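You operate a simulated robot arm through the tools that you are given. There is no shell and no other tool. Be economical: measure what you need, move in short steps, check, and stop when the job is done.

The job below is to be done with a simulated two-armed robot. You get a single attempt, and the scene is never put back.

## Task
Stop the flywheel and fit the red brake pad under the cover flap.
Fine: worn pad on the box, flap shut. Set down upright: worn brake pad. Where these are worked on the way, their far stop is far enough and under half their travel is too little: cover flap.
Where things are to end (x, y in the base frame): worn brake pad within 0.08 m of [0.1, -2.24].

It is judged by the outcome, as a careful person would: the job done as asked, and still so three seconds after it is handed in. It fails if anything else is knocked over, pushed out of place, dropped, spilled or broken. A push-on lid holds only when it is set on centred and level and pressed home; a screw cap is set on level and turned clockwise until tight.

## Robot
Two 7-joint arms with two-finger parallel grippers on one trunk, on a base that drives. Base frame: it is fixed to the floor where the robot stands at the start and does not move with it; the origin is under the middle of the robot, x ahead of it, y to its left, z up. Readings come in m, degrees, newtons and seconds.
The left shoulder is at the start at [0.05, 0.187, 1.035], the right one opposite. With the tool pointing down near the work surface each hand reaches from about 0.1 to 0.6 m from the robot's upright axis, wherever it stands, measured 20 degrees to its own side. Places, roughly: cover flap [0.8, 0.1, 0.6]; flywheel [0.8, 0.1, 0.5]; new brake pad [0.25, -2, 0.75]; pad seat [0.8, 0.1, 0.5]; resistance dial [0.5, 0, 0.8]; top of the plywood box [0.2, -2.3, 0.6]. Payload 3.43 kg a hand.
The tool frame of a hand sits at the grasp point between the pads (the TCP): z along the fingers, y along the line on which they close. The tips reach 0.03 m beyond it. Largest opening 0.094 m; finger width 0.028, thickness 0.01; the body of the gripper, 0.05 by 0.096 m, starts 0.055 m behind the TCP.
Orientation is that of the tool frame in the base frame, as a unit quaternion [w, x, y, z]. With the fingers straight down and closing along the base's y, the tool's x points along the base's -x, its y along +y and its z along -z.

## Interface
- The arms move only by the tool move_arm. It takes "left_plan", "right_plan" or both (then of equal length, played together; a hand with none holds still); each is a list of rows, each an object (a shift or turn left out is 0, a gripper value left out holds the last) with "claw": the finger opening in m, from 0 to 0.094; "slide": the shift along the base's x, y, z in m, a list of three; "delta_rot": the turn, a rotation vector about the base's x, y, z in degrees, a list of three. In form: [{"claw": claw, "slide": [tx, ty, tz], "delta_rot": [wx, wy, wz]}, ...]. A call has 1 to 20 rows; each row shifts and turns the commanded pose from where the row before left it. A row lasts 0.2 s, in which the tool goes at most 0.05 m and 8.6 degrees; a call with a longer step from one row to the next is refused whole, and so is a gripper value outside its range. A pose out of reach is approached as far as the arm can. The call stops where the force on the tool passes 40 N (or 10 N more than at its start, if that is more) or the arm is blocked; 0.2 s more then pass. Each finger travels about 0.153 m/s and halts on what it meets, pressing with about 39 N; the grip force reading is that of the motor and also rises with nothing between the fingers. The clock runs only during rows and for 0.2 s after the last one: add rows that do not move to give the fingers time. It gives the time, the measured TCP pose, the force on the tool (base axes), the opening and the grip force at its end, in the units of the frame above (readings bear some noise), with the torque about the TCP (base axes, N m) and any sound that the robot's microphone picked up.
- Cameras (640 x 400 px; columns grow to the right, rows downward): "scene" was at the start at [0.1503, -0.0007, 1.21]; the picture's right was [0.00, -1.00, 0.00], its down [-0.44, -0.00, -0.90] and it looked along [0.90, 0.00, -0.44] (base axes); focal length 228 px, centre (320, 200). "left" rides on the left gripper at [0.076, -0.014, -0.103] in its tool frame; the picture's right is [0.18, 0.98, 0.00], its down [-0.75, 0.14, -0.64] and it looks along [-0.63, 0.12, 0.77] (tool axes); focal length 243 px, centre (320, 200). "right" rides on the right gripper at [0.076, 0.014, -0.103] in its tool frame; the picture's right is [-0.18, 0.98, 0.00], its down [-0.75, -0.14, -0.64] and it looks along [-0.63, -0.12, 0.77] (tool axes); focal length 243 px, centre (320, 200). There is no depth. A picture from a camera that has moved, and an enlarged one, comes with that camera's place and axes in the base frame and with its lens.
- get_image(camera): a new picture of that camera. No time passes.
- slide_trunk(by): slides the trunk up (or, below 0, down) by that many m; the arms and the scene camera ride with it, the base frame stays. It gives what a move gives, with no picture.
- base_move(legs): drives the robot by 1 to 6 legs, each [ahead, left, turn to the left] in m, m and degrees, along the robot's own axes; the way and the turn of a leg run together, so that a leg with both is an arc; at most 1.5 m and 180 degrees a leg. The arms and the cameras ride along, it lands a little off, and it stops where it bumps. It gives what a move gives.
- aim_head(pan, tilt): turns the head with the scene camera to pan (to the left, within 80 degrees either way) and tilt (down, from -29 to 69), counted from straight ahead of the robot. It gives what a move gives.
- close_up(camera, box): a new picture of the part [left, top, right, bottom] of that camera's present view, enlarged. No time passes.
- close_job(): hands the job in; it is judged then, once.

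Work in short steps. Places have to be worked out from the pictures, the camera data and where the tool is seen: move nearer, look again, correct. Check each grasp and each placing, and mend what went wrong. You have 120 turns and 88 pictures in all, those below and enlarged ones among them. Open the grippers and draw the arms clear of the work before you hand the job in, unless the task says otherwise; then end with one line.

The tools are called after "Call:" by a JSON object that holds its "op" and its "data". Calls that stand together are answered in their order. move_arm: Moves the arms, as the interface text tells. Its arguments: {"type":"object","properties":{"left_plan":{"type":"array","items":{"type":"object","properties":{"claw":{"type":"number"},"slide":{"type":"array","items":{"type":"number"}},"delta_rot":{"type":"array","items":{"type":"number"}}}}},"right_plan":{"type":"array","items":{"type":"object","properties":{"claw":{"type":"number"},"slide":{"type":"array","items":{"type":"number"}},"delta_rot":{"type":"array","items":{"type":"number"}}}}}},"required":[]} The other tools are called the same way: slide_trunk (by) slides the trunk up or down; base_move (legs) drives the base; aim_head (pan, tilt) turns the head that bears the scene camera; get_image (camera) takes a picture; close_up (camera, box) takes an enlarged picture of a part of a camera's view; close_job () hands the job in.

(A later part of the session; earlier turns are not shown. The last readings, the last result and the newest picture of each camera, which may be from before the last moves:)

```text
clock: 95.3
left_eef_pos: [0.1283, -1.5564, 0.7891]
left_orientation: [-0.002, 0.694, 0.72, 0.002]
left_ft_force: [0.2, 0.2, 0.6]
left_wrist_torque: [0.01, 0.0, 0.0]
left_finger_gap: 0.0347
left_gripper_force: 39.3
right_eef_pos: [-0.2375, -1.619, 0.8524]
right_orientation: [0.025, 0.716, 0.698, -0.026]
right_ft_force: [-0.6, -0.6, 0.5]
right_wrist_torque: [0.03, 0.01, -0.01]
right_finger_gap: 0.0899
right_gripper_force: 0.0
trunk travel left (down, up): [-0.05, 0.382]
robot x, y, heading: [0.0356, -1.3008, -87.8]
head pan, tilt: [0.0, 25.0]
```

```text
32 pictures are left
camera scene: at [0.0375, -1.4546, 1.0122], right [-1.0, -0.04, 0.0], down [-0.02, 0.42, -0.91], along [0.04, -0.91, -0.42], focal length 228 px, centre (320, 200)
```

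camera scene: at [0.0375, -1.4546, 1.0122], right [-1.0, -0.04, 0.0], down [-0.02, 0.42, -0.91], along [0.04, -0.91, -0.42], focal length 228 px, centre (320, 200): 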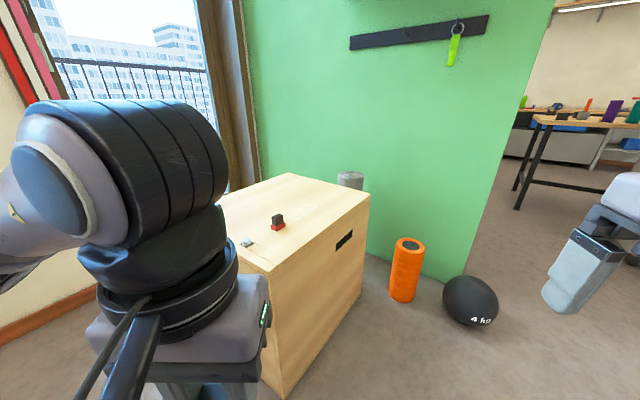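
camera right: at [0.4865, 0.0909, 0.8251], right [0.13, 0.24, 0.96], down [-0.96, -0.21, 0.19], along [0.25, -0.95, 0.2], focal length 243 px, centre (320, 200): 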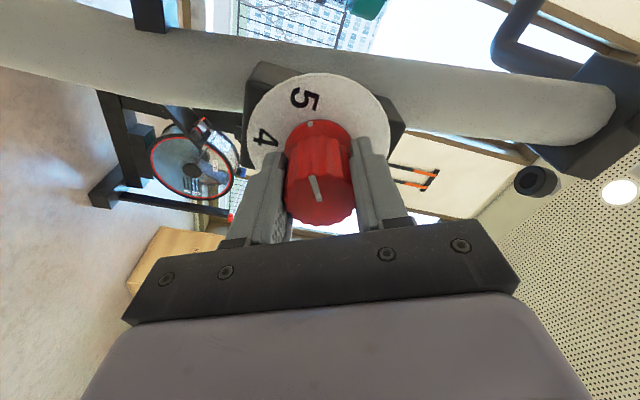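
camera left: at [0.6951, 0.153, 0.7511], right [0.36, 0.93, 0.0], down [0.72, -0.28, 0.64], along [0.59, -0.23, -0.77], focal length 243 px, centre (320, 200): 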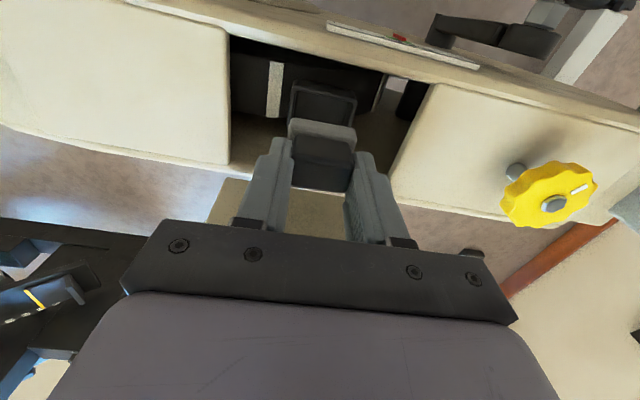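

New pad ≈(0.215,-2.135) on the box top (z≈0.586), whose near corner is ≈(0.19,-1.905). I drive to the right-hand side of that corner, facing the box top.

Call:
{"op": "base_move", "data": {"legs": [[0, -0.29, 0], [0.4, 0, 0], [0, 0, 23]]}}

Call:
{"op": "aim_head", "data": {"pan": 10, "tilt": 40}}

Call:
{"op": "get_image", "data": {"camera": "scene"}}

```text
clock: 101.7
left_eef_pos: [-0.0582, -1.9037, 0.7872]
left_orientation: [-0.003, 0.54, 0.842, 0.001]
left_ft_force: [1.0, -0.1, 0.4]
left_wrist_torque: [0.01, -0.02, 0.03]
left_finger_gap: 0.0347
left_gripper_force: 38.9
right_eef_pos: [-0.3729, -2.1015, 0.8511]
right_orientation: [0.029, 0.565, 0.824, -0.021]
right_ft_force: [0.4, -0.4, 0.1]
right_wrist_torque: [-0.01, -0.01, -0.02]
right_finger_gap: 0.09
right_gripper_force: 0.0
trunk travel left (down, up): [-0.05, 0.382]
robot x, y, heading: [-0.2433, -1.7042, -65.1]
head pan, tilt: [0.0, 25.0]
```

```text
clock: 102.5
left_eef_pos: [-0.0592, -1.9033, 0.7891]
left_orientation: [-0.002, 0.539, 0.842, 0.002]
left_ft_force: [0.0, 0.0, 0.0]
left_wrist_torque: [-0.01, -0.05, 0.01]
left_finger_gap: 0.0347
left_gripper_force: 38.9
right_eef_pos: [-0.3731, -2.101, 0.8506]
right_orientation: [0.029, 0.565, 0.824, -0.021]
right_ft_force: [0.0, 0.6, 0.3]
right_wrist_torque: [0.01, -0.03, 0.0]
right_finger_gap: 0.0902
right_gripper_force: 0.0
trunk travel left (down, up): [-0.05, 0.382]
robot x, y, heading: [-0.2441, -1.7063, -65.1]
head pan, tilt: [10.0, 40.0]
```

```text
31 pictures are left
camera scene: at [-0.1716, -1.83, 0.9889], right [-0.82, -0.57, 0.0], down [-0.37, 0.53, -0.77], along [0.44, -0.63, -0.64], focal length 228 px, centre (320, 200)
```

scene: 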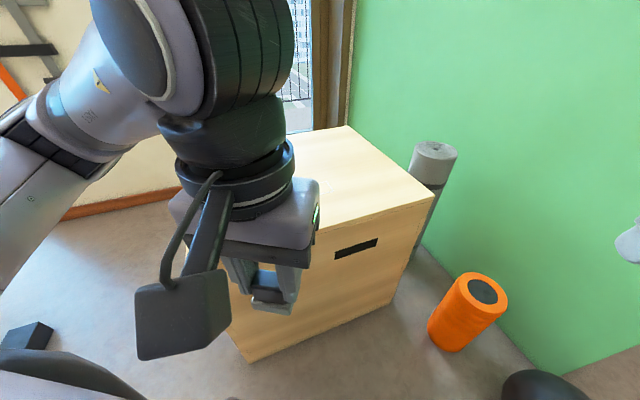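

Box edge and target are clear: target lies 0.12 m inside the near-right edge. I creep ahead 6 cm and move the pad over (0.09,-2.245) at a safe height.

Call:
{"op": "base_move", "data": {"legs": [[0.06, 0, 0]]}}

Call:
{"op": "move_arm", "data": {"left_plan": [{"slide": [0.016, -0.036, -0.005]}, {"slide": [0.016, -0.036, -0.005]}, {"slide": [0.016, -0.036, -0.005]}, {"slide": [0.016, -0.036, -0.01]}, {"slide": [0.016, -0.036, -0.01]}, {"slide": [0.016, -0.036, -0.01]}, {"slide": [0.016, -0.036, -0.01]}, {"slide": [0.012, -0.036, -0.01]}]}}

Call:
{"op": "get_image", "data": {"camera": "scene"}}

Call:
{"op": "get_image", "data": {"camera": "left"}}

```text
clock: 103.5
left_eef_pos: [-0.0332, -1.9582, 0.7892]
left_orientation: [-0.003, 0.54, 0.842, 0.001]
left_ft_force: [0.0, 0.2, 0.4]
left_wrist_torque: [-0.01, 0.01, 0.0]
left_finger_gap: 0.0348
left_gripper_force: 38.8
right_eef_pos: [-0.3477, -2.1563, 0.8501]
right_orientation: [0.029, 0.565, 0.824, -0.021]
right_ft_force: [0.0, 0.3, 0.6]
right_wrist_torque: [0.01, 0.03, 0.0]
right_finger_gap: 0.09
right_gripper_force: 0.1
trunk travel left (down, up): [-0.05, 0.382]
robot x, y, heading: [-0.2145, -1.7644, -65.2]
head pan, tilt: [10.0, 40.0]
```

```text
clock: 105.3
left_eef_pos: [0.0887, -2.2446, 0.7238]
left_orientation: [-0.002, 0.541, 0.841, 0.001]
left_ft_force: [0.5, -0.3, 0.0]
left_wrist_torque: [0.02, -0.02, 0.0]
left_finger_gap: 0.0347
left_gripper_force: 38.5
right_eef_pos: [-0.347, -2.1569, 0.8496]
right_orientation: [0.029, 0.565, 0.825, -0.021]
right_ft_force: [-0.3, 1.3, 0.6]
right_wrist_torque: [0.0, 0.0, 0.03]
right_finger_gap: 0.0899
right_gripper_force: 0.0
trunk travel left (down, up): [-0.05, 0.382]
robot x, y, heading: [-0.2193, -1.7615, -65.3]
head pan, tilt: [10.0, 40.0]
```

```text
30 pictures are left
camera scene: at [-0.1461, -1.8852, 0.9889], right [-0.82, -0.57, 0.0], down [-0.37, 0.53, -0.77], along [0.44, -0.63, -0.64], focal length 228 px, centre (320, 200)
```

scene: 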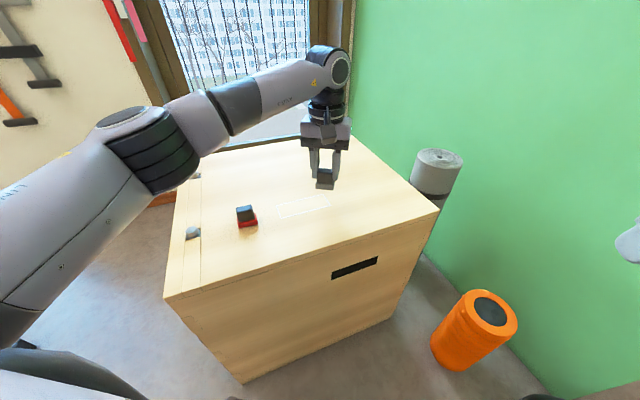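

```text
29 pictures are left
camera left: at [0.0435, -2.1829, 0.8249], right [0.82, 0.58, 0.0], down [0.44, -0.63, 0.64], along [0.37, -0.52, -0.77], focal length 243 px, centre (320, 200)
```

left: 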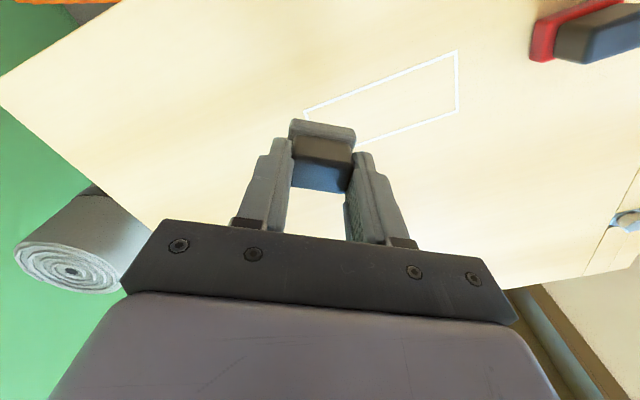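

A marked outline is near ≈(0.14,-2.225). I shift to (0.118,-2.235), within both, and lower until contact.

Call:
{"op": "move_arm", "data": {"left_plan": [{"slide": [0.029, 0.0095, -0.02]}, {"slide": [0, 0, -0.03]}, {"slide": [0, 0, -0.015]}, {"slide": [0, 0, -0.01]}, {}]}}

Call:
{"op": "close_up", "data": {"camera": "scene", "box": [220, 130, 380, 230]}}

```text
clock: 106.3
left_eef_pos: [0.1166, -2.2376, 0.66]
left_orientation: [0.001, 0.54, 0.842, -0.005]
left_ft_force: [-0.4, 2.8, 12.4]
left_wrist_torque: [0.24, -0.12, 0.01]
left_finger_gap: 0.0349
left_gripper_force: 38.9
right_eef_pos: [-0.349, -2.1559, 0.8502]
right_orientation: [0.03, 0.564, 0.825, -0.021]
right_ft_force: [-0.2, -0.4, -0.3]
right_wrist_torque: [-0.02, 0.0, -0.02]
right_finger_gap: 0.0901
right_gripper_force: 0.0
trunk travel left (down, up): [-0.05, 0.382]
robot x, y, heading: [-0.2183, -1.7626, -65.1]
head pan, tilt: [10.0, 40.0]
stopped in row 5 (left hand): the force on the tool passed its limit at 44 N (the readings are from after the stop); the commanded pose is now the measured one
```

```text
4.00 times, centred on (300, 180) of scene
camera zoom: at [-0.1467, -1.8842, 0.989], right [-0.82, -0.57, 0.0], down [-0.37, 0.53, -0.77], along [0.44, -0.63, -0.64], focal length 910 px, centre (400, 280)
```

zoom: 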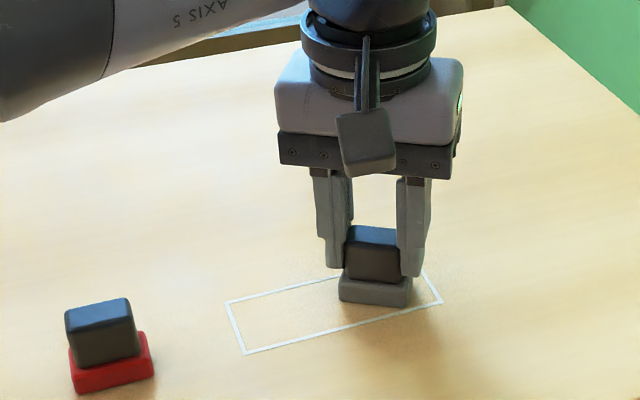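

The pad stands on the box (contact at TCP z 0.66). I open and lift straight up.

Call:
{"op": "move_arm", "data": {"left_plan": [{"slide": [0, 0, 0.002]}, {"claw": 0.06}, {"claw": 0.06}, {"slide": [0, 0, 0.03]}, {"slide": [0, 0, 0.04]}, {"slide": [0, 0, 0.04]}]}}

Call:
{"op": "close_up", "data": {"camera": "scene", "box": [220, 130, 380, 230]}}

```text
clock: 107.7
left_eef_pos: [0.1173, -2.2371, 0.7674]
left_orientation: [0.0, 0.54, 0.841, -0.003]
left_ft_force: [-0.6, -0.2, 0.2]
left_wrist_torque: [-0.02, -0.01, -0.02]
left_finger_gap: 0.06
left_gripper_force: 0.0
right_eef_pos: [-0.348, -2.1574, 0.851]
right_orientation: [0.028, 0.565, 0.824, -0.022]
right_ft_force: [0.1, 0.0, 0.9]
right_wrist_torque: [0.02, 0.02, 0.01]
right_finger_gap: 0.0901
right_gripper_force: 0.0
trunk travel left (down, up): [-0.05, 0.382]
robot x, y, heading: [-0.2181, -1.7572, -65.3]
head pan, tilt: [10.0, 40.0]
```

```text
4.00 times, centred on (300, 180) of scene
camera zoom: at [-0.1461, -1.8851, 0.9888], right [-0.82, -0.57, 0.0], down [-0.37, 0.53, -0.77], along [0.44, -0.63, -0.64], focal length 910 px, centre (400, 280)
```

zoom: 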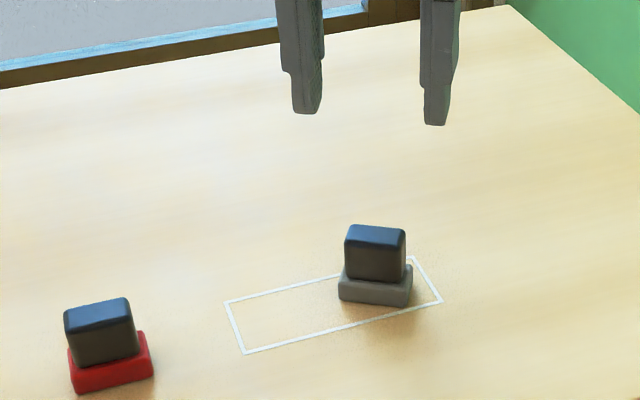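

The worn pad stands upright near the target. The new pad is about 25° turned from the hand; I move above it at ≈(0.215,-2.103) turning 25°, and look down.

Call:
{"op": "move_arm", "data": {"left_plan": [{"slide": [0.0245, 0.0335, 0], "delta_rot": [0, 0, 8.3], "claw": 0.07}, {"slide": [0.0245, 0.0335, 0], "delta_rot": [0, 0, 8.3]}, {"slide": [0.0245, 0.0335, 0], "delta_rot": [0, 0, 8.3]}, {"slide": [0.0245, 0.0335, -0.0]}]}}

Call:
{"op": "get_image", "data": {"camera": "left"}}

```text
clock: 108.7
left_eef_pos: [0.2149, -2.1038, 0.7707]
left_orientation: [0.001, 0.345, 0.939, -0.002]
left_ft_force: [0.2, 0.1, 0.4]
left_wrist_torque: [0.01, 0.02, 0.0]
left_finger_gap: 0.0702
left_gripper_force: 0.0
right_eef_pos: [-0.3471, -2.1567, 0.8514]
right_orientation: [0.03, 0.565, 0.824, -0.021]
right_ft_force: [0.4, 0.1, -0.9]
right_wrist_torque: [0.02, -0.01, -0.01]
right_finger_gap: 0.0901
right_gripper_force: 0.0
trunk travel left (down, up): [-0.05, 0.382]
robot x, y, heading: [-0.2174, -1.7578, -65.3]
head pan, tilt: [10.0, 40.0]
```

```text
26 pictures are left
camera left: at [0.1466, -2.0657, 0.8723], right [0.5, 0.87, 0.0], down [0.67, -0.38, 0.64], along [0.56, -0.32, -0.77], focal length 243 px, centre (320, 200)
```

left: 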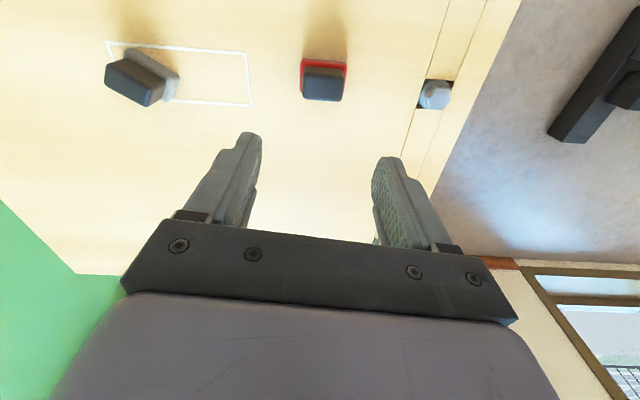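

The new pad is at ≈(0.199,-2.093), turned ~3.5° more. I correct and descend to the same grip height (TCP 0.663), then view.

Call:
{"op": "move_arm", "data": {"left_plan": [{"slide": [-0.016, 0.011, 0], "delta_rot": [0, 0, 3.5]}, {"slide": [0, 0, -0.04]}, {"slide": [0, 0, -0.03]}]}}

Call:
{"op": "get_image", "data": {"camera": "left"}}

```text
clock: 109.5
left_eef_pos: [0.1997, -2.0937, 0.6988]
left_orientation: [0.001, 0.316, 0.949, -0.003]
left_ft_force: [-0.4, 0.4, -0.2]
left_wrist_torque: [-0.01, 0.01, 0.01]
left_finger_gap: 0.0699
left_gripper_force: 0.1
right_eef_pos: [-0.3471, -2.1569, 0.8502]
right_orientation: [0.029, 0.565, 0.824, -0.022]
right_ft_force: [-0.2, 0.2, -0.2]
right_wrist_torque: [0.02, -0.02, -0.01]
right_finger_gap: 0.0902
right_gripper_force: 0.0
trunk travel left (down, up): [-0.05, 0.382]
robot x, y, heading: [-0.2153, -1.7617, -65.2]
head pan, tilt: [10.0, 40.0]
```

```text
25 pictures are left
camera left: at [0.1301, -2.0592, 0.8004], right [0.44, 0.9, -0.01], down [0.69, -0.34, 0.64], along [0.58, -0.29, -0.77], focal length 243 px, centre (320, 200)
```

left: 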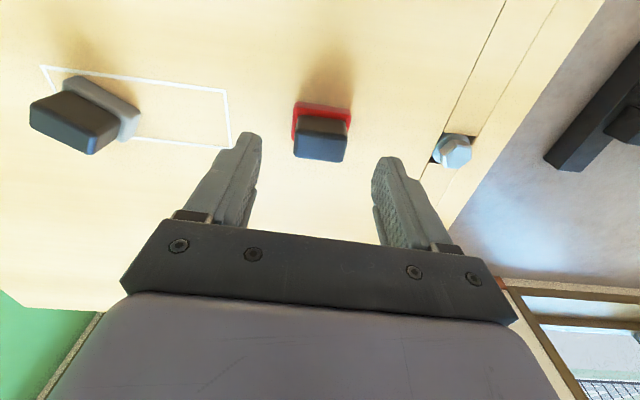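

Aligned. I descend the last 3.6 cm and close.

Call:
{"op": "move_arm", "data": {"left_plan": [{"slide": [0, 0, -0.02]}, {"slide": [0, 0, -0.015]}, {}, {"claw": 0.01}, {"claw": 0.01}, {"claw": 0.01}]}}

Call:
{"op": "move_arm", "data": {"left_plan": [{"slide": [0, 0, 0.02]}, {"slide": [0, 0, 0.04]}, {"slide": [0, 0, 0.04]}, {}]}}

Call:
{"op": "get_image", "data": {"camera": "left"}}

```text
clock: 110.9
left_eef_pos: [0.2015, -2.0918, 0.6634]
left_orientation: [0.0, 0.316, 0.949, -0.003]
left_ft_force: [-0.1, -0.7, -0.2]
left_wrist_torque: [0.0, 0.01, -0.01]
left_finger_gap: 0.0345
left_gripper_force: 39.1
right_eef_pos: [-0.3467, -2.1566, 0.8514]
right_orientation: [0.029, 0.564, 0.825, -0.02]
right_ft_force: [0.6, -0.2, -0.3]
right_wrist_torque: [0.03, -0.03, 0.02]
right_finger_gap: 0.09
right_gripper_force: 0.1
trunk travel left (down, up): [-0.05, 0.382]
robot x, y, heading: [-0.2215, -1.7621, -65.2]
head pan, tilt: [10.0, 40.0]
```

```text
clock: 111.9
left_eef_pos: [0.2014, -2.0963, 0.7652]
left_orientation: [0.0, 0.317, 0.948, -0.003]
left_ft_force: [-0.4, 0.3, -0.8]
left_wrist_torque: [0.0, 0.0, 0.01]
left_finger_gap: 0.0348
left_gripper_force: 38.6
right_eef_pos: [-0.3473, -2.156, 0.8503]
right_orientation: [0.028, 0.565, 0.825, -0.021]
right_ft_force: [-0.7, 0.6, -0.5]
right_wrist_torque: [0.0, -0.02, -0.01]
right_finger_gap: 0.0901
right_gripper_force: 0.0
trunk travel left (down, up): [-0.05, 0.382]
robot x, y, heading: [-0.2239, -1.7617, -64.9]
head pan, tilt: [10.0, 40.0]
```

```text
24 pictures are left
camera left: at [0.1309, -2.0611, 0.8666], right [0.44, 0.9, -0.01], down [0.69, -0.34, 0.64], along [0.57, -0.29, -0.77], focal length 243 px, centre (320, 200)
```

left: 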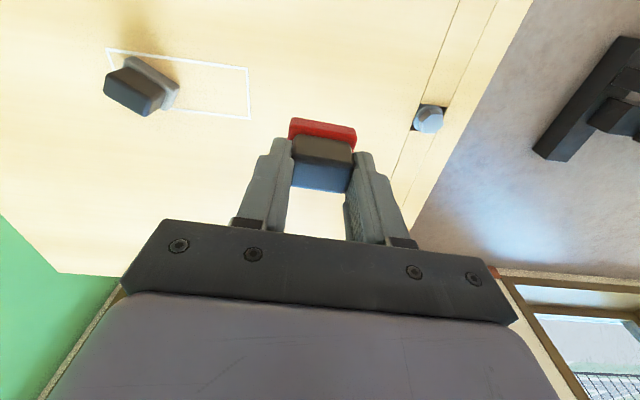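

The new pad sits in the grip exactly as the worn one did. I draw the hand back, turning it to neutral, then back off from the box and turn to the bike heading.

Call:
{"op": "move_arm", "data": {"left_plan": [{"slide": [-0.03, 0.025, 0.01], "delta_rot": [0, 0, -7.1]}, {"slide": [-0.035, 0.03, 0.01], "delta_rot": [0, 0, -7.1]}, {"slide": [-0.035, 0.028, 0], "delta_rot": [0, 0, -7.1]}, {"slide": [-0.035, 0.028, 0], "delta_rot": [0, 0, -7.1]}, {"slide": [-0.035, 0.028, 0]}]}}

Call:
{"op": "base_move", "data": {"legs": [[-0.27, 0, 0], [0, 0, 33]]}}

Call:
{"op": "get_image", "data": {"camera": "scene"}}

```text
clock: 113.1
left_eef_pos: [0.0328, -1.953, 0.786]
left_orientation: [0.0, 0.54, 0.842, -0.002]
left_ft_force: [-0.5, 0.2, -0.2]
left_wrist_torque: [-0.01, 0.0, 0.03]
left_finger_gap: 0.0345
left_gripper_force: 38.9
right_eef_pos: [-0.3475, -2.1567, 0.8511]
right_orientation: [0.029, 0.565, 0.824, -0.021]
right_ft_force: [-0.3, 1.0, -0.6]
right_wrist_torque: [0.0, 0.03, -0.03]
right_finger_gap: 0.09
right_gripper_force: 0.2
trunk travel left (down, up): [-0.05, 0.382]
robot x, y, heading: [-0.2201, -1.7598, -65.1]
head pan, tilt: [10.0, 40.0]
```

```text
clock: 116.6
left_eef_pos: [-0.0113, -1.5471, 0.786]
left_orientation: [0.002, 0.28, 0.96, -0.003]
left_ft_force: [0.1, -0.7, -0.3]
left_wrist_torque: [0.04, 0.01, 0.0]
left_finger_gap: 0.0349
left_gripper_force: 38.6
right_eef_pos: [-0.2205, -1.9238, 0.8507]
right_orientation: [0.034, 0.308, 0.951, -0.012]
right_ft_force: [-1.1, -0.2, 0.1]
right_wrist_torque: [0.03, 0.03, -0.01]
right_finger_gap: 0.0901
right_gripper_force: 0.0
trunk travel left (down, up): [-0.05, 0.382]
robot x, y, heading: [-0.3281, -1.5191, -32.3]
head pan, tilt: [10.0, 40.0]
```

```text
23 pictures are left
camera scene: at [-0.1993, -1.5862, 0.9889], right [-0.38, -0.93, 0.0], down [-0.59, 0.24, -0.77], along [0.71, -0.29, -0.64], focal length 228 px, centre (320, 200)
```

scene: 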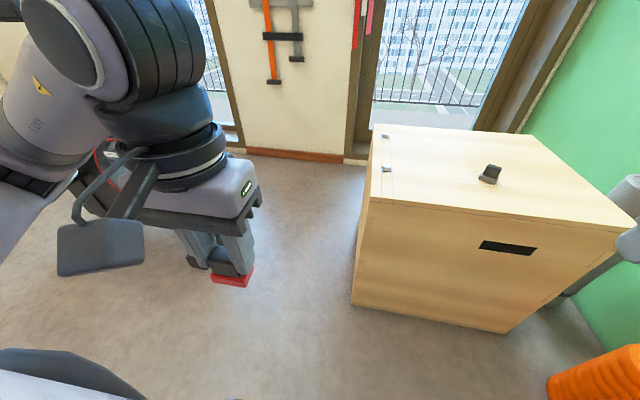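

Worn pad stands on the box. I drive back to the bike, sideways and backwards, in two legs.

Call:
{"op": "base_move", "data": {"legs": [[-0.466, 0.97, 0], [-0.466, 0.97, 0]]}}

Call:
{"op": "get_image", "data": {"camera": "scene"}}

```text
clock: 134.3
left_eef_pos: [0.1966, 0.6553, 0.7858]
left_orientation: [0.001, 0.265, 0.964, -0.003]
left_ft_force: [0.7, 0.2, -1.1]
left_wrist_torque: [-0.03, 0.0, -0.01]
left_finger_gap: 0.0344
left_gripper_force: 39.1
right_eef_pos: [0.0008, 0.2722, 0.8518]
right_orientation: [0.033, 0.295, 0.955, -0.012]
right_ft_force: [0.5, 0.5, -0.3]
right_wrist_torque: [-0.01, 0.01, -0.01]
right_finger_gap: 0.0901
right_gripper_force: 0.1
trunk travel left (down, up): [-0.05, 0.382]
robot x, y, heading: [-0.1195, 0.6679, -30.7]
head pan, tilt: [10.0, 40.0]
```

```text
22 pictures are left
camera scene: at [0.0116, 0.6094, 0.9889], right [-0.35, -0.94, 0.0], down [-0.6, 0.23, -0.77], along [0.72, -0.27, -0.64], focal length 228 px, centre (320, 200)
```

scene: 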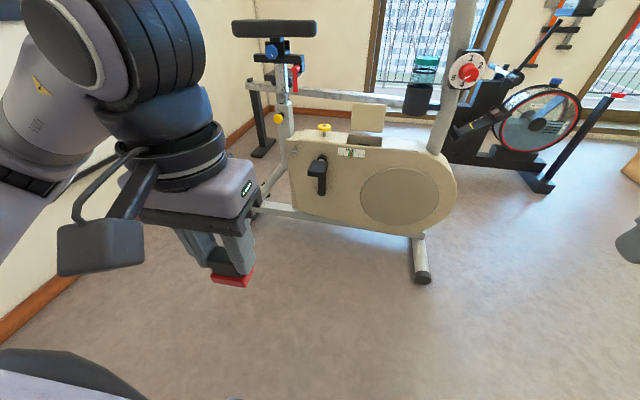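

Flap still open. I drive ahead to the earlier stance.

Call:
{"op": "base_move", "data": {"legs": [[0.565, -0.04, -1.2]]}}

Call:
{"op": "get_image", "data": {"camera": "scene"}}

```text
clock: 137.7
left_eef_pos: [0.6768, 0.3014, 0.7857]
left_orientation: [0.001, 0.281, 0.96, -0.002]
left_ft_force: [0.9, 0.6, -0.3]
left_wrist_torque: [-0.01, 0.0, 0.0]
left_finger_gap: 0.0349
left_gripper_force: 38.7
right_eef_pos: [0.4636, -0.0706, 0.852]
right_orientation: [0.027, 0.297, 0.954, -0.013]
right_ft_force: [-4.8, 2.7, 2.4]
right_wrist_torque: [0.14, -0.14, 0.35]
right_finger_gap: 0.0897
right_gripper_force: 0.1
trunk travel left (down, up): [-0.05, 0.382]
robot x, y, heading: [0.3641, 0.327, -32.6]
head pan, tilt: [10.0, 40.0]
stopped in leg 1: the force on the tool passed its limit at 46 N (the readings are from after the stop); the commanded pose is now the measured one
```

```text
21 pictures are left
camera scene: at [0.4902, 0.2624, 0.9889], right [-0.38, -0.92, 0.0], down [-0.59, 0.25, -0.77], along [0.71, -0.29, -0.64], focal length 228 px, centre (320, 200)
```

scene: 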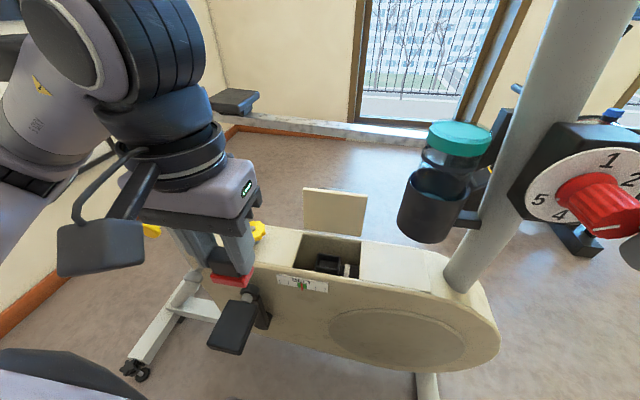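

The right hand brushed the dial knob. I draw it back and check the dial and bike.

Call:
{"op": "move_arm", "data": {"right_plan": [{"slide": [-0.03, 0.0, 0]}, {"slide": [-0.04, 0.0, 0]}, {"slide": [-0.02, 0.0, 0]}]}}

Call:
{"op": "close_up", "data": {"camera": "scene", "box": [480, 110, 640, 270]}}

```text
clock: 138.5
left_eef_pos: [0.677, 0.3018, 0.7855]
left_orientation: [0.001, 0.282, 0.96, -0.004]
left_ft_force: [0.6, 0.6, -0.1]
left_wrist_torque: [0.01, 0.01, 0.0]
left_finger_gap: 0.0347
left_gripper_force: 38.8
right_eef_pos: [0.3722, -0.0716, 0.852]
right_orientation: [0.026, 0.297, 0.954, -0.012]
right_ft_force: [-0.2, 0.0, 0.3]
right_wrist_torque: [-0.01, 0.01, 0.03]
right_finger_gap: 0.0899
right_gripper_force: 0.0
trunk travel left (down, up): [-0.05, 0.382]
robot x, y, heading: [0.3639, 0.3278, -32.7]
head pan, tilt: [10.0, 40.0]
```

```text
2.50 times, centred on (560, 190) of scene
camera zoom: at [0.4905, 0.2624, 0.989], right [-0.38, -0.92, 0.0], down [-0.59, 0.25, -0.77], along [0.71, -0.29, -0.64], focal length 569 px, centre (-280, 225)
```

zoom: 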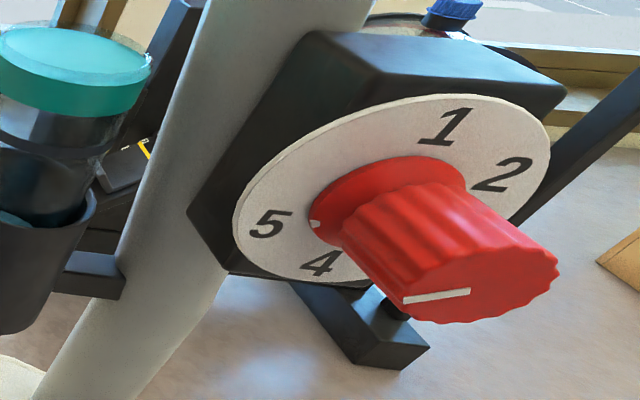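

The dial is still at 5. I bring the new pad over the seat at the pose where the worn one was drawn out.

Call:
{"op": "move_arm", "data": {"left_plan": [{"slide": [0.0183, -0.035, -0.005], "delta_rot": [0, 0, 0.6]}, {"slide": [0.0183, -0.035, -0.005]}, {"slide": [0.0183, -0.035, -0.005]}, {"slide": [0.0183, -0.035, -0.005]}, {"slide": [0.0183, -0.035, -0.005]}, {"slide": [0, 0, -0.04]}, {"slide": [0, 0, -0.04]}, {"slide": [0, 0, -0.03]}, {}]}}

Call:
{"op": "get_image", "data": {"camera": "left"}}

Call:
{"op": "close_up", "data": {"camera": "scene", "box": [250, 160, 410, 300]}}

```text
clock: 140.5
left_eef_pos: [0.7693, 0.123, 0.6469]
left_orientation: [0.001, 0.276, 0.961, -0.002]
left_ft_force: [-0.9, 0.4, -1.3]
left_wrist_torque: [0.01, 0.0, 0.03]
left_finger_gap: 0.0343
left_gripper_force: 39.1
right_eef_pos: [0.3728, -0.0727, 0.8521]
right_orientation: [0.026, 0.299, 0.954, -0.012]
right_ft_force: [-0.6, -0.4, 0.5]
right_wrist_torque: [0.02, -0.02, 0.02]
right_finger_gap: 0.0901
right_gripper_force: 0.1
trunk travel left (down, up): [-0.05, 0.382]
robot x, y, heading: [0.3603, 0.3261, -32.5]
head pan, tilt: [10.0, 40.0]
```

```text
19 pictures are left
camera left: at [0.6962, 0.1511, 0.7482], right [0.37, 0.93, -0.01], down [0.71, -0.28, 0.64], along [0.6, -0.24, -0.77], focal length 243 px, centre (320, 200)
```

left: 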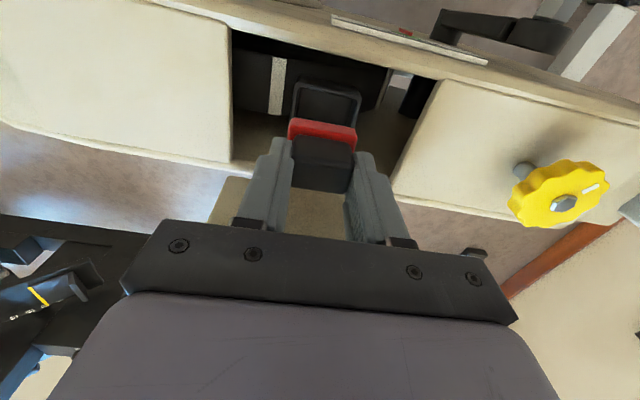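

```text
2.86 times, centred on (330, 230) of scene
camera zoom: at [0.4907, 0.262, 0.9889], right [-0.38, -0.92, 0.0], down [-0.59, 0.25, -0.77], along [0.71, -0.29, -0.64], focal length 650 px, centre (291, 114)
```

zoom: 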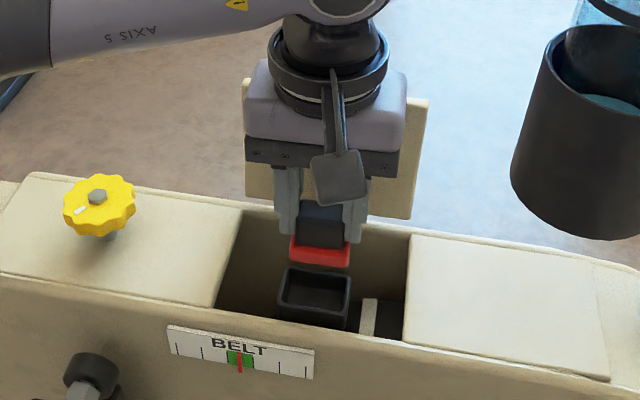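

Compared with the reference picture the hand sits ~3 mm to the right. I correct by +3 mm and descend into the socket.

Call:
{"op": "move_arm", "data": {"left_plan": [{"slide": [-0.001, 0.003, 0]}, {"slide": [0, 0, -0.02]}, {"slide": [0, 0, -0.015]}, {"slide": [0, 0, -0.01]}, {}]}}

Call:
{"op": "close_up", "data": {"camera": "left", "box": [200, 60, 456, 220]}}

```text
clock: 141.7
left_eef_pos: [0.7692, 0.1309, 0.605]
left_orientation: [0.001, 0.276, 0.961, -0.003]
left_ft_force: [0.0, 0.8, -0.6]
left_wrist_torque: [0.0, -0.01, 0.02]
left_finger_gap: 0.0345
left_gripper_force: 39.2
right_eef_pos: [0.3715, -0.0723, 0.8529]
right_orientation: [0.027, 0.298, 0.954, -0.013]
right_ft_force: [-0.1, -0.5, 0.2]
right_wrist_torque: [-0.02, -0.01, 0.04]
right_finger_gap: 0.0896
right_gripper_force: 0.1
trunk travel left (down, up): [-0.05, 0.382]
robot x, y, heading: [0.3641, 0.3294, -32.6]
head pan, tilt: [10.0, 40.0]
```

```text
2.50 times, centred on (328, 140) of left
camera zoom: at [0.6964, 0.1581, 0.7063], right [0.37, 0.93, -0.01], down [0.71, -0.28, 0.64], along [0.6, -0.24, -0.77], focal length 606 px, centre (300, 350)
```

zoom: 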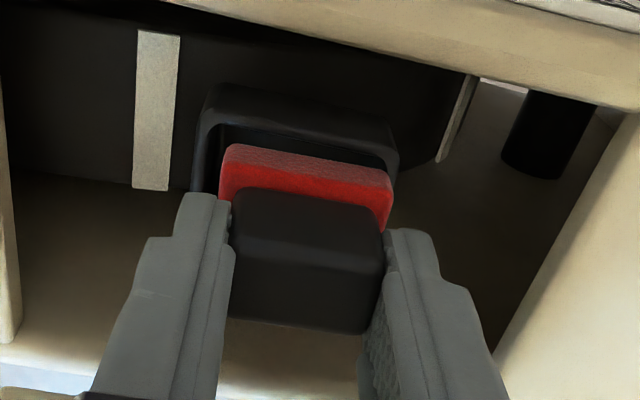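

The slab looks ~2.5 mm left of the socket's middle. I shift it back and lower slowly to the seated height.

Call:
{"op": "move_arm", "data": {"left_plan": [{"slide": [-0.0005, -0.0026, 0]}, {}, {"slide": [0, 0, -0.006]}, {"slide": [0, 0, -0.006]}, {"slide": [0, 0, -0.006]}, {"slide": [0, 0, -0.004]}, {}]}}

Call:
{"op": "close_up", "data": {"camera": "left", "box": [200, 60, 456, 220]}}

```text
clock: 143.3
left_eef_pos: [0.7675, 0.1263, 0.5837]
left_orientation: [0.0, 0.276, 0.961, -0.003]
left_ft_force: [-0.4, 1.3, -0.8]
left_wrist_torque: [0.01, 0.01, 0.01]
left_finger_gap: 0.0348
left_gripper_force: 38.4
right_eef_pos: [0.3722, -0.0722, 0.8525]
right_orientation: [0.027, 0.299, 0.954, -0.013]
right_ft_force: [0.6, -0.3, 0.2]
right_wrist_torque: [0.01, 0.01, -0.01]
right_finger_gap: 0.0899
right_gripper_force: 0.0
trunk travel left (down, up): [-0.05, 0.382]
robot x, y, heading: [0.3606, 0.324, -32.7]
head pan, tilt: [10.0, 40.0]
```

```text
2.50 times, centred on (328, 140) of left
camera zoom: at [0.6951, 0.1548, 0.6847], right [0.37, 0.93, -0.01], down [0.71, -0.28, 0.64], along [0.6, -0.24, -0.77], focal length 606 px, centre (300, 350)
```

zoom: 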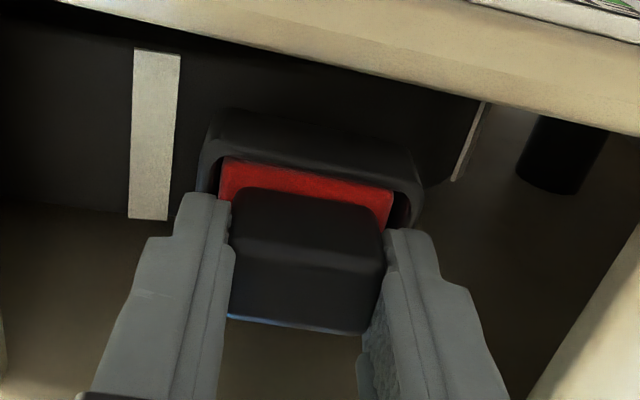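

Slab is in the socket with no side load. I lower a few mm more to feel the bottom.

Call:
{"op": "move_arm", "data": {"left_plan": [{"slide": [0, 0, -0.002]}, {"slide": [0, 0, -0.002]}, {"slide": [0, 0, -0.002]}, {}]}}

```text
clock: 144.3
left_eef_pos: [0.7673, 0.1269, 0.5791]
left_orientation: [0.003, 0.275, 0.961, -0.003]
left_ft_force: [1.0, 1.5, 10.6]
left_wrist_torque: [0.26, -0.1, 0.0]
left_finger_gap: 0.0347
left_gripper_force: 39.1
right_eef_pos: [0.3731, -0.0713, 0.8528]
right_orientation: [0.027, 0.298, 0.954, -0.012]
right_ft_force: [-0.5, -0.7, -0.6]
right_wrist_torque: [0.01, -0.01, -0.01]
right_finger_gap: 0.09
right_gripper_force: 0.1
trunk travel left (down, up): [-0.05, 0.382]
robot x, y, heading: [0.3622, 0.3304, -32.8]
head pan, tilt: [10.0, 40.0]
```

Bottom contact at 0.579, matching the old pad's seat. I press slightly, release and lift out.

Call:
{"op": "move_arm", "data": {"left_plan": [{"slide": [0, 0, -0.002]}, {}, {"claw": 0.055}, {"claw": 0.055}, {"slide": [0, 0, 0.03]}, {"slide": [0, 0, 0.04]}, {"slide": [0, 0, 0.05]}, {"slide": [0, 0, 0.05]}]}}

Call:
{"op": "get_image", "data": {"camera": "left"}}

Call:
{"op": "close_up", "data": {"camera": "scene", "box": [250, 160, 410, 300]}}

```text
clock: 146.1
left_eef_pos: [0.7649, 0.1267, 0.7465]
left_orientation: [0.0, 0.276, 0.961, -0.001]
left_ft_force: [-0.4, -0.6, -0.5]
left_wrist_torque: [-0.02, 0.01, 0.02]
left_finger_gap: 0.0551
left_gripper_force: 0.0
right_eef_pos: [0.3717, -0.0729, 0.8519]
right_orientation: [0.026, 0.299, 0.954, -0.013]
right_ft_force: [-0.8, -0.1, 0.1]
right_wrist_torque: [-0.01, 0.02, 0.02]
right_finger_gap: 0.0901
right_gripper_force: 0.1
trunk travel left (down, up): [-0.05, 0.382]
robot x, y, heading: [0.3659, 0.3268, -32.4]
head pan, tilt: [10.0, 40.0]
```

```text
15 pictures are left
camera left: at [0.6907, 0.1547, 0.8483], right [0.37, 0.93, 0.0], down [0.71, -0.28, 0.64], along [0.6, -0.24, -0.77], focal length 243 px, centre (320, 200)
```

left: 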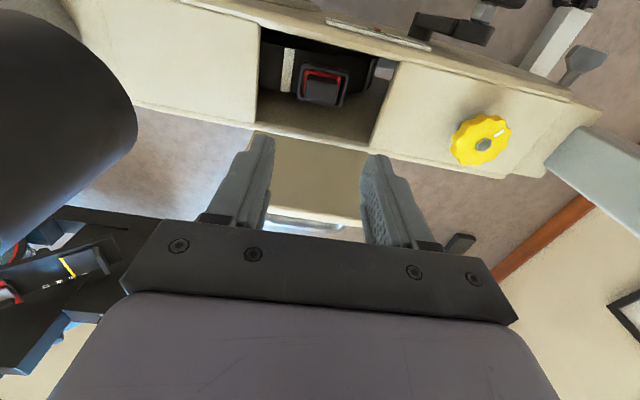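

```text
2.86 times, centred on (330, 230) of scene
camera zoom: at [0.4907, 0.262, 0.9888], right [-0.38, -0.92, 0.0], down [-0.59, 0.25, -0.77], along [0.71, -0.29, -0.64], focal length 650 px, centre (291, 114)
```

zoom: 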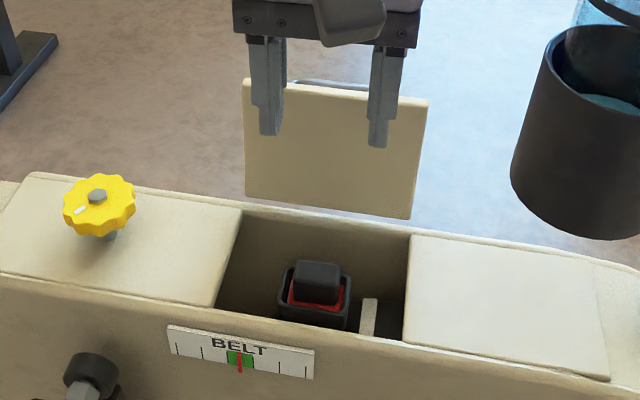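

The red pad is seated in the socket. To shut the flap I turn the left hand 90° again and go back above the handle where I released it.

Call:
{"op": "move_arm", "data": {"left_plan": [{"slide": [0, 0, 0.035], "delta_rot": [0, 0, 8.5], "claw": 0.034}, {"delta_rot": [0, 0, 8.5]}, {"delta_rot": [0, 0, 8.5]}, {"delta_rot": [0, 0, 8.5]}, {"delta_rot": [0, 0, 8.5]}, {"delta_rot": [0, 0, 8.5]}, {"delta_rot": [0, 0, 8.5]}, {"delta_rot": [0, 0, 8.5]}, {"delta_rot": [0, 0, 8.5]}, {"delta_rot": [0, 0, 8.5]}, {"delta_rot": [0, 0, 4.7]}, {"slide": [0.028, -0.02, 0]}, {"slide": [0.028, -0.02, 0]}, {"slide": [0.028, -0.02, 0]}, {}]}}

Call:
{"op": "get_image", "data": {"camera": "left"}}

```text
clock: 149.3
left_eef_pos: [0.8504, 0.0675, 0.7832]
left_orientation: [0.003, -0.482, 0.876, -0.001]
left_ft_force: [-0.5, -0.7, 0.7]
left_wrist_torque: [0.01, -0.01, 0.02]
left_finger_gap: 0.034
left_gripper_force: 0.1
right_eef_pos: [0.3724, -0.0713, 0.8522]
right_orientation: [0.026, 0.298, 0.954, -0.013]
right_ft_force: [0.7, -0.6, 0.3]
right_wrist_torque: [0.01, -0.02, -0.03]
right_finger_gap: 0.0899
right_gripper_force: 0.1
trunk travel left (down, up): [-0.05, 0.382]
robot x, y, heading: [0.3636, 0.3268, -32.6]
head pan, tilt: [10.0, 40.0]
```

```text
13 pictures are left
camera left: at [0.8194, -0.0059, 0.8848], right [-0.93, 0.37, -0.01], down [0.28, 0.71, 0.64], along [0.24, 0.6, -0.77], focal length 243 px, centre (320, 200)
```

left: 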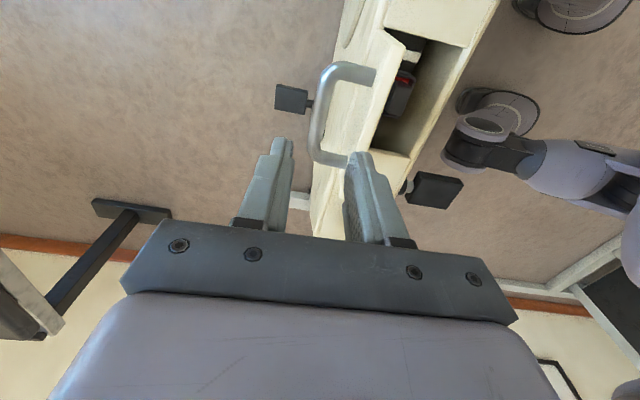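

The handle bar lies between the fingers' line. I descend to z 0.667 and close.

Call:
{"op": "move_arm", "data": {"left_plan": [{"slide": [0, 0, -0.04]}, {"slide": [0, 0, -0.03]}, {"slide": [0, 0, -0.025]}, {"slide": [0, 0, -0.02]}, {}, {"claw": 0.0}, {"claw": 0.0}, {"claw": 0.0}]}}

Call:
{"op": "get_image", "data": {"camera": "left"}}

```text
clock: 151.1
left_eef_pos: [0.8486, 0.0669, 0.6674]
left_orientation: [0.001, -0.481, 0.877, 0.0]
left_ft_force: [-16.9, 18.2, -5.4]
left_wrist_torque: [-0.16, -0.01, -1.09]
left_finger_gap: 0.0183
left_gripper_force: 45.1
right_eef_pos: [0.371, -0.0714, 0.8519]
right_orientation: [0.026, 0.298, 0.954, -0.013]
right_ft_force: [0.7, 0.6, -0.4]
right_wrist_torque: [-0.01, -0.01, 0.0]
right_finger_gap: 0.0897
right_gripper_force: 0.0
trunk travel left (down, up): [-0.05, 0.382]
robot x, y, heading: [0.3573, 0.3249, -32.5]
head pan, tilt: [10.0, 40.0]
```

```text
12 pictures are left
camera left: at [0.8192, -0.0059, 0.7685], right [-0.93, 0.37, 0.0], down [0.28, 0.71, 0.65], along [0.24, 0.6, -0.76], focal length 243 px, centre (320, 200)
```

left: 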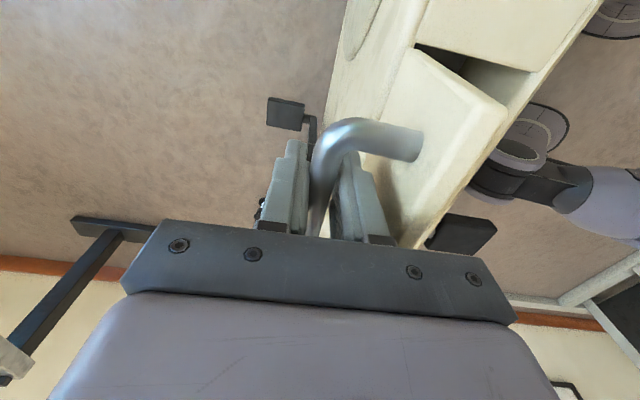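

Handle gripped. I swing the flap back along the same arc, first to ~20°.

Call:
{"op": "move_arm", "data": {"left_plan": [{"slide": [-0.0077, 0.004, 0.004]}, {"slide": [-0.0114, 0.0071, 0.0055]}, {"slide": [-0.0121, 0.0076, 0.003]}, {"slide": [-0.0122, 0.0075, 0.001]}, {"slide": [-0.0125, 0.0078, -0.0011]}, {"slide": [-0.0122, 0.0076, -0.0037]}, {"slide": [-0.0115, 0.0072, -0.0062]}, {"slide": [-0.0104, 0.0065, -0.0084]}, {"slide": [-0.009, 0.0056, -0.0104]}, {}]}}

Call:
{"op": "close_up", "data": {"camera": "scene", "box": [250, 160, 410, 300]}}

```text
clock: 152.8
left_eef_pos: [0.7779, 0.1151, 0.6712]
left_orientation: [0.011, -0.478, 0.878, -0.018]
left_ft_force: [3.9, -1.2, 1.1]
left_wrist_torque: [-0.08, -0.48, -1.75]
left_finger_gap: 0.0181
left_gripper_force: 45.6
right_eef_pos: [0.3727, -0.0719, 0.8514]
right_orientation: [0.026, 0.298, 0.954, -0.013]
right_ft_force: [-0.1, 0.5, 0.2]
right_wrist_torque: [-0.01, -0.01, 0.0]
right_finger_gap: 0.0898
right_gripper_force: 0.0
trunk travel left (down, up): [-0.05, 0.382]
robot x, y, heading: [0.3599, 0.3252, -32.7]
head pan, tilt: [10.0, 40.0]
stopped in row 8 (left hand): the force on the tool passed its limit at 46 N (the readings are from after the stop); the commanded pose is now the measured one
```

```text
2.86 times, centred on (330, 230) of scene
camera zoom: at [0.4912, 0.2616, 0.9888], right [-0.38, -0.92, 0.0], down [-0.59, 0.25, -0.77], along [0.71, -0.29, -0.64], focal length 650 px, centre (291, 114)
```

zoom: 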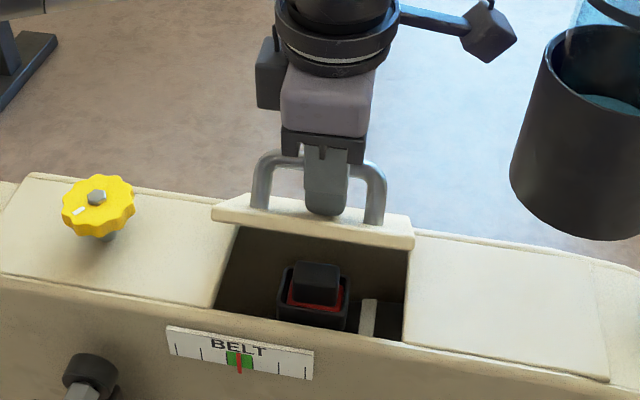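

The flap is ~45° and unstrained now after a brief force peak. I continue in smaller steps.

Call:
{"op": "move_arm", "data": {"left_plan": [{"slide": [-0.008, 0.004, -0.004]}, {"slide": [-0.0052, 0.0032, -0.0042]}, {"slide": [-0.0052, 0.0032, -0.0042]}, {"slide": [-0.0045, 0.0028, -0.0052]}, {"slide": [-0.0045, 0.0028, -0.0052]}, {}]}}

Call:
{"op": "close_up", "data": {"camera": "scene", "box": [250, 160, 410, 300]}}

```text
clock: 153.4
left_eef_pos: [0.7748, 0.1151, 0.6696]
left_orientation: [0.017, -0.479, 0.877, -0.032]
left_ft_force: [2.7, -2.7, 1.0]
left_wrist_torque: [0.16, -0.63, -1.74]
left_finger_gap: 0.0179
left_gripper_force: 45.2
right_eef_pos: [0.3734, -0.0732, 0.8528]
right_orientation: [0.026, 0.299, 0.954, -0.013]
right_ft_force: [0.1, 0.3, 0.3]
right_wrist_torque: [-0.03, 0.01, 0.0]
right_finger_gap: 0.0899
right_gripper_force: 0.2
trunk travel left (down, up): [-0.05, 0.382]
robot x, y, heading: [0.3648, 0.3281, -32.7]
head pan, tilt: [10.0, 40.0]
stopped in row 2 (left hand): the force on the tool passed its limit at 43 N (the readings are from after the stop); the commanded pose is now the measured one
```

```text
2.86 times, centred on (330, 230) of scene
camera zoom: at [0.4914, 0.261, 0.9888], right [-0.39, -0.92, 0.0], down [-0.59, 0.25, -0.77], along [0.71, -0.29, -0.64], focal length 650 px, centre (291, 114)
```

zoom: 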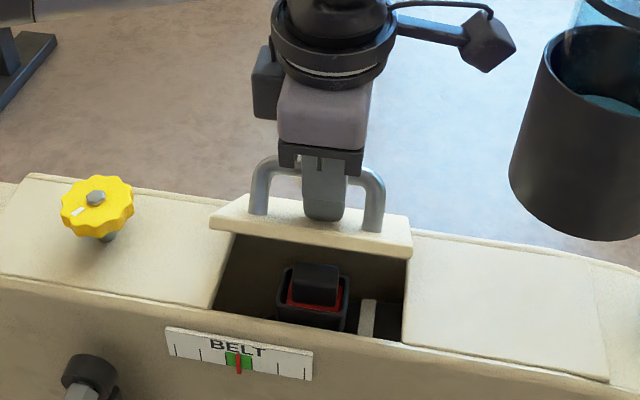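

The fingertips bind against the tilted flap, dragging the tool with it. I let the hand tilt along with the flap as it closes.

Call:
{"op": "move_arm", "data": {"left_plan": [{"slide": [-0.0091, 0.0057, -0.0053], "delta_rot": [-4.24, -6.8, 0]}, {"slide": [-0.0083, 0.0052, -0.0068], "delta_rot": [-4.24, -6.8, 0]}, {"slide": [-0.0075, 0.0047, -0.008], "delta_rot": [-4.24, -6.8, 0]}, {}]}}

```text
clock: 154.4
left_eef_pos: [0.7507, 0.1318, 0.6462]
left_orientation: [0.12, -0.468, 0.85, -0.212]
left_ft_force: [18.8, -10.8, -19.0]
left_wrist_torque: [0.08, 0.0, -1.13]
left_finger_gap: 0.0184
left_gripper_force: 45.0
right_eef_pos: [0.3747, -0.0737, 0.8517]
right_orientation: [0.024, 0.298, 0.954, -0.012]
right_ft_force: [-0.1, 0.4, 0.0]
right_wrist_torque: [0.03, -0.04, -0.01]
right_finger_gap: 0.0899
right_gripper_force: 0.0
trunk travel left (down, up): [-0.05, 0.382]
robot x, y, heading: [0.3613, 0.3223, -32.4]
head pan, tilt: [10.0, 40.0]
```

That works. I finish the closing arc the same way.

Call:
{"op": "move_arm", "data": {"left_plan": [{"slide": [-0.0064, 0.004, -0.0092], "delta_rot": [-4.24, -6.8, 0]}, {"slide": [-0.005, 0.0031, -0.0095], "delta_rot": [-4.0, -6.4, 0]}, {"slide": [-0.0039, 0.0024, -0.009], "delta_rot": [-3.5, -5.6, 0]}, {}]}}

Call:
{"op": "close_up", "data": {"camera": "scene", "box": [250, 160, 410, 300]}}

```text
clock: 155.4
left_eef_pos: [0.738, 0.1398, 0.6225]
left_orientation: [0.211, -0.438, 0.789, -0.375]
left_ft_force: [26.4, -8.0, 6.6]
left_wrist_torque: [0.54, -0.43, -0.73]
left_finger_gap: 0.0184
left_gripper_force: 45.3
right_eef_pos: [0.3748, -0.0735, 0.8518]
right_orientation: [0.026, 0.298, 0.954, -0.013]
right_ft_force: [-0.5, -0.1, -0.1]
right_wrist_torque: [0.01, -0.04, 0.01]
right_finger_gap: 0.0899
right_gripper_force: 0.0
trunk travel left (down, up): [-0.05, 0.382]
robot x, y, heading: [0.361, 0.3246, -32.5]
head pan, tilt: [10.0, 40.0]
```

```text
2.86 times, centred on (330, 230) of scene
camera zoom: at [0.4922, 0.261, 0.9891], right [-0.38, -0.92, 0.0], down [-0.59, 0.25, -0.77], along [0.71, -0.29, -0.64], focal length 650 px, centre (291, 114)
```

zoom: 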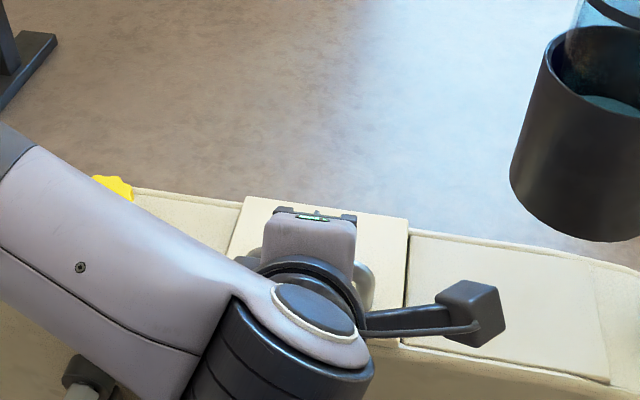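

The flap looks shut. I open the fingers slightly and withdraw along the tool axis.

Call:
{"op": "move_arm", "data": {"left_plan": [{"claw": 0.032}, {"claw": 0.036}, {"slide": [-0.0132, 0.0082, 0.0126]}, {"slide": [-0.02, 0.0123, 0.019]}, {"slide": [-0.02, 0.0123, 0.02]}, {"slide": [-0.02, 0.0123, 0.03]}, {}]}}

Call:
{"op": "get_image", "data": {"camera": "left"}}

```text
clock: 157.0
left_eef_pos: [0.661, 0.1848, 0.7019]
left_orientation: [0.208, -0.435, 0.794, -0.371]
left_ft_force: [-0.1, 0.0, 0.3]
left_wrist_torque: [0.01, -0.02, -0.02]
left_finger_gap: 0.0359
left_gripper_force: 0.0
right_eef_pos: [0.3733, -0.0724, 0.8514]
right_orientation: [0.026, 0.299, 0.954, -0.013]
right_ft_force: [0.1, 0.4, 0.4]
right_wrist_torque: [0.03, 0.0, 0.0]
right_finger_gap: 0.0901
right_gripper_force: 0.0
trunk travel left (down, up): [-0.05, 0.382]
robot x, y, heading: [0.3619, 0.3289, -32.6]
head pan, tilt: [10.0, 40.0]
```

```text
8 pictures are left
camera left: at [0.5604, 0.1562, 0.7765], right [-0.63, 0.18, -0.76], down [-0.09, 0.95, 0.3], along [0.77, 0.26, -0.58], focal length 243 px, centre (320, 200)
```

left: 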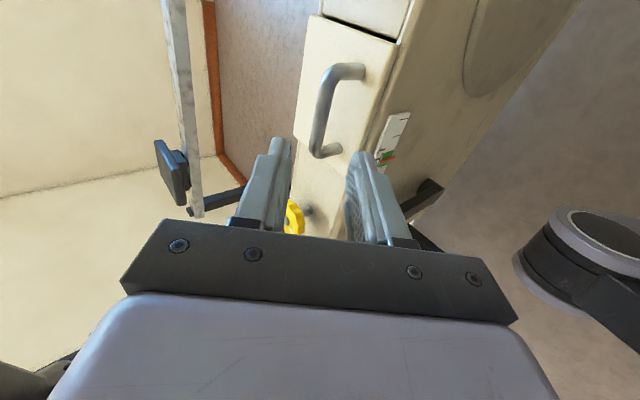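

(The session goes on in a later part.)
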